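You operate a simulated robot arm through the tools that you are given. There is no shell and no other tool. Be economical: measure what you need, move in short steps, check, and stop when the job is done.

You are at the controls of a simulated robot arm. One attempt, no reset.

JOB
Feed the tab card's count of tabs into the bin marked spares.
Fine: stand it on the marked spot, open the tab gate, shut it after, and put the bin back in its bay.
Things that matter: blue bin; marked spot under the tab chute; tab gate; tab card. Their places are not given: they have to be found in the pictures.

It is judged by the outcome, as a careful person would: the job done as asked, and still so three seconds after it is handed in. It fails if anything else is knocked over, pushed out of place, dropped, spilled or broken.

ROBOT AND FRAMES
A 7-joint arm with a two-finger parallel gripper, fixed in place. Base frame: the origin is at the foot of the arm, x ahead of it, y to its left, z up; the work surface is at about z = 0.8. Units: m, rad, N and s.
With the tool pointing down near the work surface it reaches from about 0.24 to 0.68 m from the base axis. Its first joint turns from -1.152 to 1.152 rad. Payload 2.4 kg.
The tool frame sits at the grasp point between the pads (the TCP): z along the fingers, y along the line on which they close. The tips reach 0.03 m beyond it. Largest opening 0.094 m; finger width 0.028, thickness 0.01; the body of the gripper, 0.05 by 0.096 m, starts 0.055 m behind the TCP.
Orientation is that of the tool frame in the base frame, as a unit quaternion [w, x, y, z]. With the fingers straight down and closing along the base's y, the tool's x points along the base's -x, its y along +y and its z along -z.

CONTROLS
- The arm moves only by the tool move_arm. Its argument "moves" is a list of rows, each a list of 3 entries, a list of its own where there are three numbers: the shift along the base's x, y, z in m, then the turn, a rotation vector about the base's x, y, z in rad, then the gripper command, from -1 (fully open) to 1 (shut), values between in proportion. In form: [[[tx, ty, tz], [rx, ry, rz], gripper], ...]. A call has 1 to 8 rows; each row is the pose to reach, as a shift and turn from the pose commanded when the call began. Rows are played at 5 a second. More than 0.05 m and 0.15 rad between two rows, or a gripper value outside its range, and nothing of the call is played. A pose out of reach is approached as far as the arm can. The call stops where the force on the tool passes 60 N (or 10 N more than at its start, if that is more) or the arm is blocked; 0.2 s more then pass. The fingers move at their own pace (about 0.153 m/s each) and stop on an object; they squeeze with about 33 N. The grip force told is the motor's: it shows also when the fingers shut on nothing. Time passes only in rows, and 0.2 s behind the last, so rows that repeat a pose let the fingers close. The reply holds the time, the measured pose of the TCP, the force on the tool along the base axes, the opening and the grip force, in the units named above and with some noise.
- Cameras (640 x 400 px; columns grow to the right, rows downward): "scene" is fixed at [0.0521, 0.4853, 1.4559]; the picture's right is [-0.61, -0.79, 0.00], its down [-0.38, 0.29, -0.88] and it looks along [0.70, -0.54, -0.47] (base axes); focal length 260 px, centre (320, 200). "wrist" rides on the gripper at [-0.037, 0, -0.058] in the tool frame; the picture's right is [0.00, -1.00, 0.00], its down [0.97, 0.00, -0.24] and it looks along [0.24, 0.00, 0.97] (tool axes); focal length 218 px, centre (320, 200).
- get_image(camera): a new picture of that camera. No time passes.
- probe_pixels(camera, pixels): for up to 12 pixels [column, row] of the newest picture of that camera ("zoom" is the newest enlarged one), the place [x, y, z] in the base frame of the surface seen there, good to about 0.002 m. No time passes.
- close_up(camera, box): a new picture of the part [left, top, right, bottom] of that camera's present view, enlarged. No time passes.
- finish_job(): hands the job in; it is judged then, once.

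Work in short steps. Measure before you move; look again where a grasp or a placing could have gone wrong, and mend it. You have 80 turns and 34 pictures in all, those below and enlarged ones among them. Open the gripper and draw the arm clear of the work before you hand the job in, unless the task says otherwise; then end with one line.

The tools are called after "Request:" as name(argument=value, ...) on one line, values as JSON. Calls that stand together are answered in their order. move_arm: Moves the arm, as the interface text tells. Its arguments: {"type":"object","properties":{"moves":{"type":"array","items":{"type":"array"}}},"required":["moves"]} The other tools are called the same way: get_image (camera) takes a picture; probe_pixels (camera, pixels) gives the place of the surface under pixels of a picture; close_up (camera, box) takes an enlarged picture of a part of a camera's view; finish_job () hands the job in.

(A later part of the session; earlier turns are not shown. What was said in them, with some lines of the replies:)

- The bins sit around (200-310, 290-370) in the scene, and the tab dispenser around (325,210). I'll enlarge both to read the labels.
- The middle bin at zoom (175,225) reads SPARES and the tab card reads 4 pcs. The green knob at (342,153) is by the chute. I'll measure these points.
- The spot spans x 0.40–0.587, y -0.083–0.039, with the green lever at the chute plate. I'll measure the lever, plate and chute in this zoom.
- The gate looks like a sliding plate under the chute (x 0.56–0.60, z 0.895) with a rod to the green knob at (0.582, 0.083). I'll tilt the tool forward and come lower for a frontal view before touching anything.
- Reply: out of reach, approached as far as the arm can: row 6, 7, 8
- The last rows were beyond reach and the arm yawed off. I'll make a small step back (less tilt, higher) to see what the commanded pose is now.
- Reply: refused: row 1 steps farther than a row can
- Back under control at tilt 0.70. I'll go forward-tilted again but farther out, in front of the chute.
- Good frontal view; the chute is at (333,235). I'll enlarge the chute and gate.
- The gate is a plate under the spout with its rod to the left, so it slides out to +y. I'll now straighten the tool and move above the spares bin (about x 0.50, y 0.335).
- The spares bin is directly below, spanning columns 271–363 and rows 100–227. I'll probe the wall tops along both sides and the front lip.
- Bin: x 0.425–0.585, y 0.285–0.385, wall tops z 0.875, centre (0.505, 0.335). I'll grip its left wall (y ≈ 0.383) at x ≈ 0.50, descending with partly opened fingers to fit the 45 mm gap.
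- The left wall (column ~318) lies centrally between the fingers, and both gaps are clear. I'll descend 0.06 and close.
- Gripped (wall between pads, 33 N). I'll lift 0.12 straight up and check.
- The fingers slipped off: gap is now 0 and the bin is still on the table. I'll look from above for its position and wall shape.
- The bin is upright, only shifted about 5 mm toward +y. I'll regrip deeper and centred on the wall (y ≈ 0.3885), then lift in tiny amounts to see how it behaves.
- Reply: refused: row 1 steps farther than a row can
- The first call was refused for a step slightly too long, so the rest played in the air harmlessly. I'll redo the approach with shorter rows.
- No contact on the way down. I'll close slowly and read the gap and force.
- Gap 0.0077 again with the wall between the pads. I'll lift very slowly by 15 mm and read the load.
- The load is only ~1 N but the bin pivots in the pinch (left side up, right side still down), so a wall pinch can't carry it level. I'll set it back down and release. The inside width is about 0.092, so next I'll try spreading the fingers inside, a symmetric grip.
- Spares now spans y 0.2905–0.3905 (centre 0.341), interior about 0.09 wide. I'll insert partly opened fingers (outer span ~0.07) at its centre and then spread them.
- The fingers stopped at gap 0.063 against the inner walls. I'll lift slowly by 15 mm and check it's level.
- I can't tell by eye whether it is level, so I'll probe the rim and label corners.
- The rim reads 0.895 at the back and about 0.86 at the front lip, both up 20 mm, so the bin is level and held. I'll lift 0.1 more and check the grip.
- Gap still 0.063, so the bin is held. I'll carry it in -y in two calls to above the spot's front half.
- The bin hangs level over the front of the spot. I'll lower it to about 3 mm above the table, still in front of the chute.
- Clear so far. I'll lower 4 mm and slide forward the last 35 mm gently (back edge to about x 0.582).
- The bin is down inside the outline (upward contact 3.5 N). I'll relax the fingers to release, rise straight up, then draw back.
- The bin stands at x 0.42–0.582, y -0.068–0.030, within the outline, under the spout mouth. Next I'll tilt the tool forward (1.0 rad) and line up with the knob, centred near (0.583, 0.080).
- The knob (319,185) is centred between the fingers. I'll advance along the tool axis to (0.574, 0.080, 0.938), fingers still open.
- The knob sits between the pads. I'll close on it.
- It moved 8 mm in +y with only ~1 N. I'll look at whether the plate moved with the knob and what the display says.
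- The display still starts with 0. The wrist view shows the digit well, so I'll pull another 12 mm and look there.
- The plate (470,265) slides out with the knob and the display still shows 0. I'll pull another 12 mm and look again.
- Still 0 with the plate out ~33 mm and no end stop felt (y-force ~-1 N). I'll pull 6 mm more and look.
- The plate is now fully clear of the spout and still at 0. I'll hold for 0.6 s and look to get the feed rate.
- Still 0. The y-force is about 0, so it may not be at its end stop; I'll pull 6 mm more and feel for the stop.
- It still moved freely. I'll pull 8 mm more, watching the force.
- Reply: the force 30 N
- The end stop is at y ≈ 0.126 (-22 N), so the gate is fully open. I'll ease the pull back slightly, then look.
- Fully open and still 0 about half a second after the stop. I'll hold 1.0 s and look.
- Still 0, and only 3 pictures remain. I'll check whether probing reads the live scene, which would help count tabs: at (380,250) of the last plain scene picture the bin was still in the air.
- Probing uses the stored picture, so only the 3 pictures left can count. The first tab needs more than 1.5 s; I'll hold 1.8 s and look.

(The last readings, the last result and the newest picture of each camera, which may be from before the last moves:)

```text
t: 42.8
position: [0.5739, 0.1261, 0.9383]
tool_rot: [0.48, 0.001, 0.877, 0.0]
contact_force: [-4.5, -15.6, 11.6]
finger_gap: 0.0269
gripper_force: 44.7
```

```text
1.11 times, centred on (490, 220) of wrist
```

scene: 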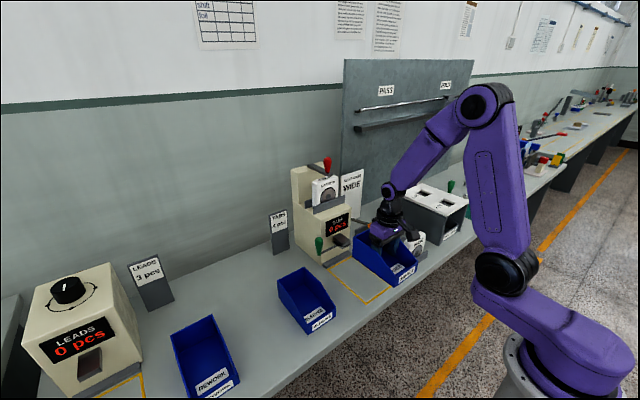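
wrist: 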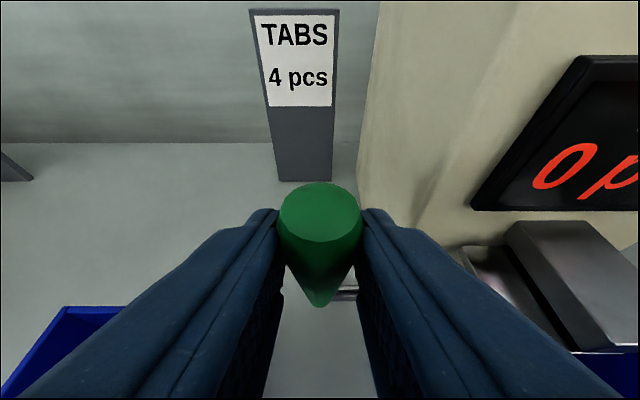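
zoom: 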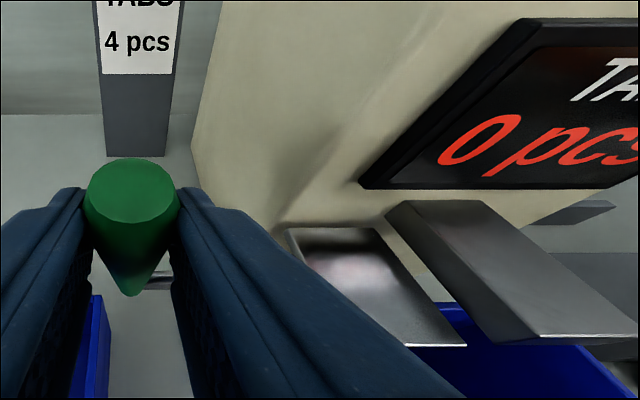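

Still 0 after more than 3 s fully open, so an open gate alone doesn't feed. The orange paddle lever on the machine's right side (0.525, -0.12, 0.957) looks like the feed stroke. I'll release the knob, gate left open, and retreat along the tool axis.

Request:
move_arm(moves=[[[0, -0.001, 0], [0, 0, 0], 0.3], [[0, -0.001, 0], [0, 0, 0], -0.25], [[0, -0.001, 0], [0, 0, 0], -0.25], [[-0.03, -0.001, 0.018], [0, 0, 0], -0.25], [[-0.06, -0.001, 0.038], [0, 0, 0], -0.25], [[-0.09, -0.001, 0.057], [0, 0, 0], -0.25], [[-0.105, -0.015, 0.085], [0, 0.1, 0], -0.25]])

```text
t: 44.4
position: [0.4684, 0.1105, 1.0247]
tool_rot: [0.435, 0.0, 0.9, 0.0]
contact_force: [-0.8, 0.0, -0.1]
finger_gap: 0.0585
gripper_force: 0.2
```

Clear of the knob. I'll swing to above the paddle with the tool straightened and fingers closed.

Request:
move_arm(moves=[[[0, -0.02, 0.02], [0, 0.11, 0], 1], [[0, -0.055, 0.04], [0, 0.22, 0], 1], [[0, -0.09, 0.05], [0, 0.34, 0], 1], [[0, -0.125, 0.05], [0, 0.46, 0], 1], [[0, -0.16, 0.05], [0, 0.58, 0], 1], [[0, -0.19, 0.05], [0, 0.7, 0], 1], [[0, -0.215, 0.05], [0, 0.8, 0], 1], [[0.015, -0.231, 0.05], [0, 0.9, 0], 1]])

Request:
move_arm(moves=[[[0.02, 0, -0.02], [0, 0, 0], 1], [[0.038, 0, -0.05], [0, 0, 0], 1], [[0.038, 0, -0.075], [0, 0, 0], 1]])

```text
t: 46.2
position: [0.483, -0.1194, 1.0729]
tool_rot: [-0.001, 0.0, 1.0, 0.0]
contact_force: [-0.2, -0.3, 0.2]
finger_gap: 0.0001
gripper_force: 33.1
```

```text
t: 47.0
position: [0.5224, -0.12, 0.9993]
tool_rot: [0.001, -0.001, 1.0, 0.0]
contact_force: [0.2, -0.2, 1.0]
finger_gap: 0.0001
gripper_force: 33.4
```

Tips are about 1 cm above the paddle. I'll press down gently in small steps and read the force.

Request:
move_arm(moves=[[[0, 0, -0.01], [0, 0, 0], 1], [[0, 0, -0.016], [0, 0, 0], 1], [[0, 0, -0.022], [0, 0, 0], 1]])

```text
t: 47.8
position: [0.5223, -0.1184, 0.9767]
tool_rot: [0.0, 0.001, 1.0, 0.0]
contact_force: [-0.2, 0.4, 0.8]
finger_gap: 0.0002
gripper_force: 33.6
```

Little resistance, so the paddle is giving way (or I missed it). I'll press 20 mm further.

Request:
move_arm(moves=[[[0, 0, -0.007], [0, 0, 0], 1], [[0, 0, -0.014], [0, 0, 0], 1], [[0, 0, -0.021], [0, 0, 0], 1]])

```text
t: 48.6
position: [0.522, -0.1192, 0.957]
tool_rot: [0.001, 0.0, 1.0, 0.0]
contact_force: [-2.1, -0.7, 3.2]
finger_gap: 0.0
gripper_force: 33.0
```

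Resistance is now 3 N and rising, like a sprung lever. I'll press on in small steps to find the end of the stroke.

Request:
move_arm(moves=[[[0, 0, -0.007], [0, 0, 0], 1], [[0, 0, -0.014], [0, 0, 0], 1], [[0, 0, -0.02], [0, 0, 0], 1]])

```text
t: 49.6
position: [0.5222, -0.1193, 0.9401]
tool_rot: [0.002, 0.001, 1.0, 0.0]
contact_force: [-15.4, 2.9, 28.8]
finger_gap: 0.0002
gripper_force: 33.1
stopped in row 3: the force on the tool passed its limit (the readings are from after the stop); the commanded pose is now the measured one
```

The end of stroke is at TCP z ≈ 0.941 (29 N). I'll raise to let the lever return, then read the display in a picture.

Request:
move_arm(moves=[[[0, 0, 0.015], [0, 0, 0], 1], [[0, 0, 0.035], [0, 0, 0], 1], [[0, 0, 0.06], [0, 0, 0], 1], [[0, 0, 0.06], [0, 0, 0], 1]])

Request:
close_up(camera="scene", box=[290, 190, 430, 290])

```text
t: 50.6
position: [0.5221, -0.1199, 0.9984]
tool_rot: [0.002, 0.001, 1.0, 0.0]
contact_force: [0.6, -0.1, -0.5]
finger_gap: 0.0001
gripper_force: 33.1
```

```text
4.00 times, centred on (360, 240) of scene
```

zoom: 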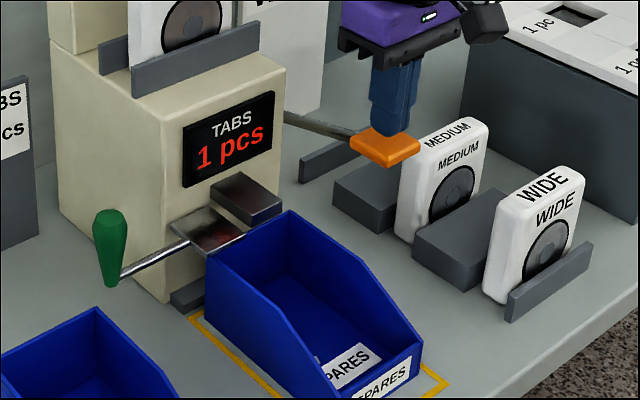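

The display reads 1 pcs after one full stroke, and the lever came back up. I'll repeat an identical stroke for tab 2.

Request:
move_arm(moves=[[[0, 0, -0.025], [0, 0, 0], 1], [[0, 0, -0.04], [0, 0, 0], 1], [[0, 0, -0.05], [0, 0, 0], 1], [[0, 0, -0.0585], [0, 0, 0], 1], [[0, 0, -0.0595], [0, 0, 0], 1]])

Request:
move_arm(moves=[[[0, 0, 0.015], [0, 0, 0], 1], [[0, 0, 0.035], [0, 0, 0], 1], [[0, 0, 0.0595], [0, 0, 0], 1], [[0, 0, 0.0595], [0, 0, 0], 1]])

```text
t: 51.8
position: [0.5236, -0.1207, 0.9407]
tool_rot: [0.003, 0.0, 1.0, -0.001]
contact_force: [-9.8, 1.6, 27.2]
finger_gap: 0.0001
gripper_force: 32.7
```

```text
t: 52.8
position: [0.522, -0.1192, 0.9993]
tool_rot: [0.001, -0.001, 1.0, 0.0]
contact_force: [0.3, -0.2, -0.3]
finger_gap: 0.0
gripper_force: 33.2
```

Stroke 2 reached the same bottom (0.9407, 27 N) and was released. Now the third stroke.

Request:
move_arm(moves=[[[0, 0, -0.025], [0, 0, 0], 1], [[0, 0, -0.04], [0, 0, 0], 1], [[0, 0, -0.05], [0, 0, 0], 1], [[0, 0, -0.0585], [0, 0, 0], 1], [[0, 0, -0.0595], [0, 0, 0], 1]])

Request:
move_arm(moves=[[[0, 0, 0.015], [0, 0, 0], 1], [[0, 0, 0.035], [0, 0, 0], 1], [[0, 0, 0.0595], [0, 0, 0], 1], [[0, 0, 0.0595], [0, 0, 0], 1]])

```text
t: 54.0
position: [0.5225, -0.1205, 0.9409]
tool_rot: [0.002, 0.0, 1.0, 0.0]
contact_force: [-11.8, 1.6, 28.7]
finger_gap: 0.0
gripper_force: 33.1
```

```text
t: 55.0
position: [0.5228, -0.1198, 0.9989]
tool_rot: [0.002, 0.0, 1.0, 0.0]
contact_force: [1.0, 0.2, 0.1]
finger_gap: 0.0
gripper_force: 33.6
```

Stroke 3 was the same. Now the fourth and last stroke.

Request:
move_arm(moves=[[[0, 0, -0.025], [0, 0, 0], 1], [[0, 0, -0.04], [0, 0, 0], 1], [[0, 0, -0.05], [0, 0, 0], 1], [[0, 0, -0.0585], [0, 0, 0], 1], [[0, 0, -0.0595], [0, 0, 0], 1]])

Request:
move_arm(moves=[[[0, 0, 0.015], [0, 0, 0], 1], [[0, 0, 0.035], [0, 0, 0], 1], [[0, 0, 0.0595], [0, 0, 0], 1], [[0, 0, 0.0595], [0, 0, 0], 1]])

```text
t: 56.2
position: [0.5221, -0.1184, 0.9406]
tool_rot: [0.003, 0.0, 1.0, 0.0]
contact_force: [-11.0, 2.0, 30.9]
finger_gap: 0.0
gripper_force: 33.1
```

```text
t: 57.2
position: [0.522, -0.1192, 0.9981]
tool_rot: [0.002, 0.0, 1.0, 0.0]
contact_force: [0.4, 0.2, 0.2]
finger_gap: 0.0
gripper_force: 32.9
```

All four strokes went the full travel. I'll probe the knob in the stored zoom, then go to the frontal view pose to verify count, gate and bin contents with the last picture.

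Request:
probe_pixels(camera="zoom", pixels=[[108, 225], [108, 250], [100, 225], [118, 225], [108, 280], [135, 268], [290, 215], [208, 255]])

Request:
move_arm(moves=[[[-0.02, 0.0, 0.03], [0, 0, 0], 0.5], [[-0.035, 0.015, 0.05], [0, -0.14, 0], 0], [[-0.05, 0.035, 0.06], [0, -0.28, 0], -0.25], [[-0.06, 0.055, 0.06], [0, -0.42, 0], -0.25], [[-0.065, 0.075, 0.06], [0, -0.56, 0], -0.25], [[-0.068, 0.095, 0.06], [0, -0.7, 0], -0.25], [[-0.068, 0.11, 0.055], [0, -0.84, 0], -0.25], [[-0.068, 0.125, 0.05], [0, -0.97, 0], -0.25]])

```text
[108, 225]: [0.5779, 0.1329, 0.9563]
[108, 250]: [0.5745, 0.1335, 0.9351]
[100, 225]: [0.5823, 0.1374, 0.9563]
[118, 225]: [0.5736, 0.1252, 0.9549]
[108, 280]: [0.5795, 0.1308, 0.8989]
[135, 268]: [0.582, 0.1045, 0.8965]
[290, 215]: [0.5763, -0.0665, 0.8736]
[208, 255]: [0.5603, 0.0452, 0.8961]
```

```text
t: 59.0
position: [0.456, 0.0033, 1.0478]
tool_rot: [0.468, 0.003, 0.884, -0.002]
contact_force: [0.0, -0.3, -0.1]
finger_gap: 0.0592
gripper_force: 0.1
```

In position in front. I'll take the last picture, covering display, gate and bin interior.

Request:
close_up(camera="wrist", box=[160, 100, 480, 400])

```text
1.33 times, centred on (320, 250) of wrist
```

zoom: 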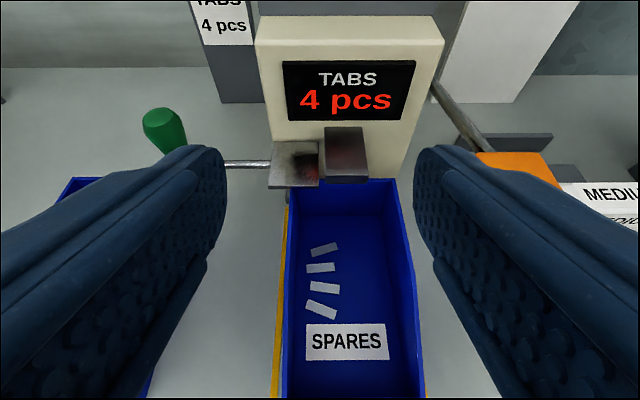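

Display reads 4 pcs and four tabs lie in the bin at (310–330, 250–310). I'll measure the tabs and bin walls for the next grasp.

Request:
probe_pixels(camera="zoom", pixels=[[324, 249], [320, 268], [324, 287], [321, 309], [306, 305], [337, 243], [286, 250], [291, 250], [410, 250], [398, 181], [340, 181], [345, 342]])

```text
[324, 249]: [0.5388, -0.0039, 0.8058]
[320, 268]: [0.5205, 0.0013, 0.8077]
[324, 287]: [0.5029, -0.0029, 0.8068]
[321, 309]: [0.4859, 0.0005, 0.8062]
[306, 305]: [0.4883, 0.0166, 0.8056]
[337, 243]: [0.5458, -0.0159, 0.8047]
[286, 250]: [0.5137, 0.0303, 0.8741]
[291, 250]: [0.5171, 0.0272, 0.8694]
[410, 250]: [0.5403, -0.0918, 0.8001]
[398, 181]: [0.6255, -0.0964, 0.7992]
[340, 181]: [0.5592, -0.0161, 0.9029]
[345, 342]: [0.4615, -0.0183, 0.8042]
```

Now shut the gate: knob is at (0.584, 0.127). I'll line up as before.

Request:
move_arm(moves=[[[0.003, 0.035, -0.005], [0, 0, 0], -0.25], [[0.007, 0.07, -0.015], [0, -0.01, 0], -0.25], [[0.011, 0.1, -0.03], [0, -0.02, 0], -0.25], [[0.0137, 0.1237, -0.0455], [0, -0.026, 0], -0.25], [[0.0137, 0.1237, -0.0455], [0, -0.026, 0], -0.25]])

Request:
move_arm(moves=[[[0.03, 0, -0.018], [0, 0, 0], -0.25], [[0.06, 0, -0.036], [0, 0, 0], -0.25], [[0.085, 0, -0.052], [0, 0, 0], -0.25], [[0.104, 0, -0.064], [0, 0, 0], -0.25], [[0.104, 0, -0.064], [0, 0, 0], -0.25]])

```text
t: 60.2
position: [0.4682, 0.1287, 1.0017]
tool_rot: [0.48, 0.0, 0.877, 0.0]
contact_force: [-0.2, 0.2, 0.3]
finger_gap: 0.0587
gripper_force: 0.1
```

```text
t: 61.4
position: [0.5712, 0.1274, 0.9379]
tool_rot: [0.48, 0.0, 0.877, -0.001]
contact_force: [0.1, -0.2, 0.4]
finger_gap: 0.0589
gripper_force: 0.1
```

No contact; I'll close on the knob.

Request:
move_arm(moves=[[[0, 0, 0], [0, 0, 0], 0.5], [[0, 0, 0], [0, 0, 0], 1], [[0, 0, 0], [0, 0, 0], 1]])

Request:
move_arm(moves=[[[0, -0.008, 0], [0, 0, 0], 1], [[0, -0.016, 0], [0, 0, 0], 1], [[0, -0.024, 0], [0, 0, 0], 1], [[0, -0.032, 0], [0, 0, 0], 1], [[0, -0.04, 0], [0, 0, 0], 1]])

```text
t: 62.2
position: [0.5707, 0.1251, 0.9379]
tool_rot: [0.48, 0.003, 0.878, -0.002]
contact_force: [-2.6, -16.9, 3.7]
finger_gap: 0.0267
gripper_force: 45.1
```

```text
t: 63.4
position: [0.5722, 0.0893, 0.9383]
tool_rot: [0.478, 0.0, 0.879, 0.0]
contact_force: [2.9, 0.7, -12.2]
finger_gap: 0.0265
gripper_force: 45.2
```

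The knob follows. I'll push on toward its original y ≈ 0.079 until the closed stop is felt.

Request:
move_arm(moves=[[[0, -0.005, 0.001], [0, 0, 0], 1], [[0, -0.009, 0.001], [0, 0, 0], 1], [[0, -0.012, 0.001], [0, 0, 0], 1]])

```text
t: 64.2
position: [0.5709, 0.0791, 0.9384]
tool_rot: [0.476, -0.003, 0.879, 0.001]
contact_force: [9.5, 9.0, -28.2]
finger_gap: 0.0267
gripper_force: 45.2
```

Stop felt at 0.0791, the original shut position. I'll ease the vertical load, release, and retreat along the tool axis.

Request:
move_arm(moves=[[[0, 0.002, -0.002], [0, 0, 0], 1], [[0, 0.002, -0.002], [0, 0, 0], 0.3], [[0, 0.002, -0.002], [0, 0, 0], -0.25], [[0, 0.002, -0.002], [0, 0, 0], -0.25], [[-0.03, 0.002, 0.018], [0, 0, 0], -0.25], [[-0.06, 0.002, 0.038], [0, 0, 0], -0.25], [[-0.09, 0.002, 0.057], [0, 0, 0], -0.25], [[-0.105, 0.0, 0.085], [0, 0.1, 0], -0.25]])

```text
t: 66.0
position: [0.466, 0.076, 1.0266]
tool_rot: [0.434, -0.001, 0.901, 0.001]
contact_force: [0.4, -0.1, 0.5]
finger_gap: 0.059
gripper_force: 0.0
```

Gate shut and clear. I'll straighten the tool above the bin.

Request:
move_arm(moves=[[[0, -0.012, 0.015], [0, 0.11, 0], 0.0], [[0, -0.025, 0.02], [0, 0.22, 0], 0.0], [[0, -0.04, 0.02], [0, 0.34, 0], 0.0], [[0, -0.055, 0.02], [0, 0.46, 0], 0.0], [[0, -0.07, 0.02], [0, 0.58, 0], 0.0], [[0, -0.085, 0.02], [0, 0.7, 0], 0.0], [[0, -0.0955, 0.02], [0, 0.8, 0], 0.0], [[0.015, -0.0955, 0.02], [0, 0.9, 0], 0.0]])

```text
t: 67.8
position: [0.4828, -0.0177, 1.0445]
tool_rot: [-0.001, 0.0, 1.0, -0.001]
contact_force: [0.6, -0.6, 0.1]
finger_gap: 0.0469
gripper_force: 0.1
out of reach, approached as far as the arm can: row 3, 4
```

Now descend into the bin, tips to about z 0.820, well above the tabs, with fingers at 0.047 gap.

Request:
move_arm(moves=[[[0.01, -0.002, -0.04], [0, 0, 0], 0.0], [[0.0195, -0.002, -0.08], [0, 0, 0], 0.0], [[0.0195, -0.002, -0.12], [0, 0, 0], 0.0], [[0.0195, -0.002, -0.155], [0, 0, 0], 0.0], [[0.0195, -0.002, -0.18], [0, 0, 0], 0.0], [[0.0195, -0.002, -0.195], [0, 0, 0], 0.0], [[0.0195, -0.002, -0.195], [0, 0, 0], 0.0]])

Request:
move_arm(moves=[[[0, 0, 0], [0, 0, 0], -0.2], [[0, 0, 0], [0, 0, 0], -0.4], [[0, 0, 0], [0, 0, 0], -0.7], [[0, 0, 0], [0, 0, 0], -1], [[0, 0, 0], [0, 0, 0], -1]])

```text
t: 69.4
position: [0.5006, -0.0207, 0.8491]
tool_rot: [0.0, 0.0, 1.0, 0.0]
contact_force: [0.3, -0.5, 0.7]
finger_gap: 0.0472
gripper_force: 0.1
```

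```text
t: 70.6
position: [0.5014, -0.0202, 0.8504]
tool_rot: [0.0, 0.0, 1.0, 0.001]
contact_force: [-0.5, 0.2, 0.8]
finger_gap: 0.0631
gripper_force: 0.1
```

Gripped at the same 0.063 gap. I'll lift 3 mm and draw it out from under the chute.

Request:
move_arm(moves=[[[0, 0, 0.003], [0, 0, 0], -1], [[-0.012, 0, 0.004], [0, 0, 0], -1], [[-0.025, 0, 0.004], [0, 0, 0], -1], [[-0.04, 0, 0.006], [0, 0, 0], -1], [[-0.06, 0, 0.01], [0, 0, 0], -1], [[-0.08, 0, 0.015], [0, 0, 0], -1], [[-0.095, 0, 0.03], [0, 0, 0], -1], [[-0.095, 0, 0.05], [0, 0, 0], -1]])

Request:
move_arm(moves=[[[0, 0, 0.02], [0, 0, 0], -1], [[0, 0, 0.045], [0, 0, 0], -1], [[0, 0, 0.07], [0, 0, 0], -1], [[0, 0.02, 0.075], [0, 0, 0], -1], [[0, 0.045, 0.075], [0, 0, 0], -1], [[0, 0.07, 0.075], [0, 0, 0], -1], [[0, 0.095, 0.075], [0, 0, 0], -1], [[0, 0.12, 0.075], [0, 0, 0], -1]])

```text
t: 72.4
position: [0.4067, -0.0208, 0.899]
tool_rot: [-0.001, 0.0, 1.0, 0.001]
contact_force: [-0.7, 0.3, -0.7]
finger_gap: 0.0632
gripper_force: 0.1
```

```text
t: 74.2
position: [0.4074, 0.1001, 0.9761]
tool_rot: [0.0, 0.0, 1.0, 0.0]
contact_force: [0.6, 0.2, -1.3]
finger_gap: 0.0632
gripper_force: 0.0
```

Held. I'll carry on in +y to the bay's line, y = 0.335.

Request:
move_arm(moves=[[[0, 0.028, 0], [0, 0, 0], -1], [[0, 0.057, 0], [0, 0, 0], -1], [[0, 0.087, 0], [0, 0, 0], -1], [[0, 0.117, 0], [0, 0, 0], -1], [[0, 0.147, 0], [0, 0, 0], -1], [[0, 0.177, 0], [0, 0, 0], -1], [[0, 0.207, 0], [0, 0, 0], -1], [[0, 0.2352, 0], [0, 0, 0], -1]])

Request:
move_arm(moves=[[[0.02, 0, 0], [0, 0, 0], -1], [[0.045, 0, 0], [0, 0, 0], -1], [[0.07, 0, 0], [0, 0, 0], -1], [[0.09, 0, 0], [0, 0, 0], -1], [[0.0975, 0, 0], [0, 0, 0], -1], [[0.0975, 0, -0.02], [0, 0, 0], -1], [[0.0975, 0, -0.045], [0, 0, 0], -1], [[0.0975, 0, -0.045], [0, 0, 0], -1]])

```text
t: 76.0
position: [0.4059, 0.335, 0.9755]
tool_rot: [0.0, -0.001, 1.0, 0.0]
contact_force: [0.0, -0.9, -1.0]
finger_gap: 0.0629
gripper_force: 0.1
```

```text
t: 77.8
position: [0.5046, 0.335, 0.9307]
tool_rot: [0.0, 0.0, 1.0, -0.001]
contact_force: [0.1, 0.0, -0.7]
finger_gap: 0.0631
gripper_force: 0.0
```

At (0.5046, 0.335), directly over the bay. I'll lower the remaining ~0.08 gently.

Request:
move_arm(moves=[[[0, 0, -0.02], [0, 0, 0], -1], [[0, 0, -0.04], [0, 0, 0], -1], [[0, 0, -0.058], [0, 0, 0], -1], [[0, 0, -0.07], [0, 0, 0], -1], [[0, 0, -0.077], [0, 0, 0], -1], [[0, 0, -0.0805], [0, 0, 0], -1], [[0, 0, -0.0805], [0, 0, 0], -1]])

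```text
t: 79.4
position: [0.5047, 0.3362, 0.8501]
tool_rot: [0.001, 0.0, 1.0, 0.0]
contact_force: [-1.1, -1.0, 9.4]
finger_gap: 0.0632
gripper_force: 0.1
```

Table contact felt (9 N up). I'll release, rise straight up, and draw back clear.

Request:
move_arm(moves=[[[0, 0, 0.001], [0, 0, 0], -0.3], [[0, 0, 0.001], [0, 0, 0], 0.0], [[0, 0, 0.001], [0, 0, 0], 0.0], [[0, 0, 0.03], [0, 0, 0], 0.0], [[0, 0, 0.07], [0, 0, 0], 0.0], [[0, 0, 0.11], [0, 0, 0], 0.0], [[-0.02, -0.02, 0.15], [0, 0, 0], -0.5], [[-0.04, -0.04, 0.19], [0, 0, 0], -1]])

Request:
move_arm(moves=[[[-0.02, -0.03, 0.03], [0, 0, 0], -1], [[-0.03, -0.06, 0.06], [0, 0, 0], -1], [[-0.03, -0.09, 0.09], [0, 0, 0], -1], [[-0.03, -0.09, 0.09], [0, 0, 0], -1]])

```text
t: 81.2
position: [0.4636, 0.2932, 1.0397]
tool_rot: [-0.001, 0.0, 1.0, -0.001]
contact_force: [0.6, 0.4, 0.2]
finger_gap: 0.0941
gripper_force: 0.0
```

```text
t: 82.2
position: [0.432, 0.2031, 1.1286]
tool_rot: [0.0, 0.0, 1.0, -0.001]
contact_force: [-1.0, -0.4, -0.6]
finger_gap: 0.0939
gripper_force: 0.1
```

The bin was set down at its bay position, the gate is at its shut stop, and the gripper is open and clear. I'm handing the job in.

Request:
finish_job()

```text
The job is handed in.
```

The spares bin holds four tabs, matching the tab card, the tab gate is shut, and the bin is back in its bay. I saw the four tabs and the "4 pcs" display in my last picture. The gate closing and the bin's return I checked only by position and force readings.
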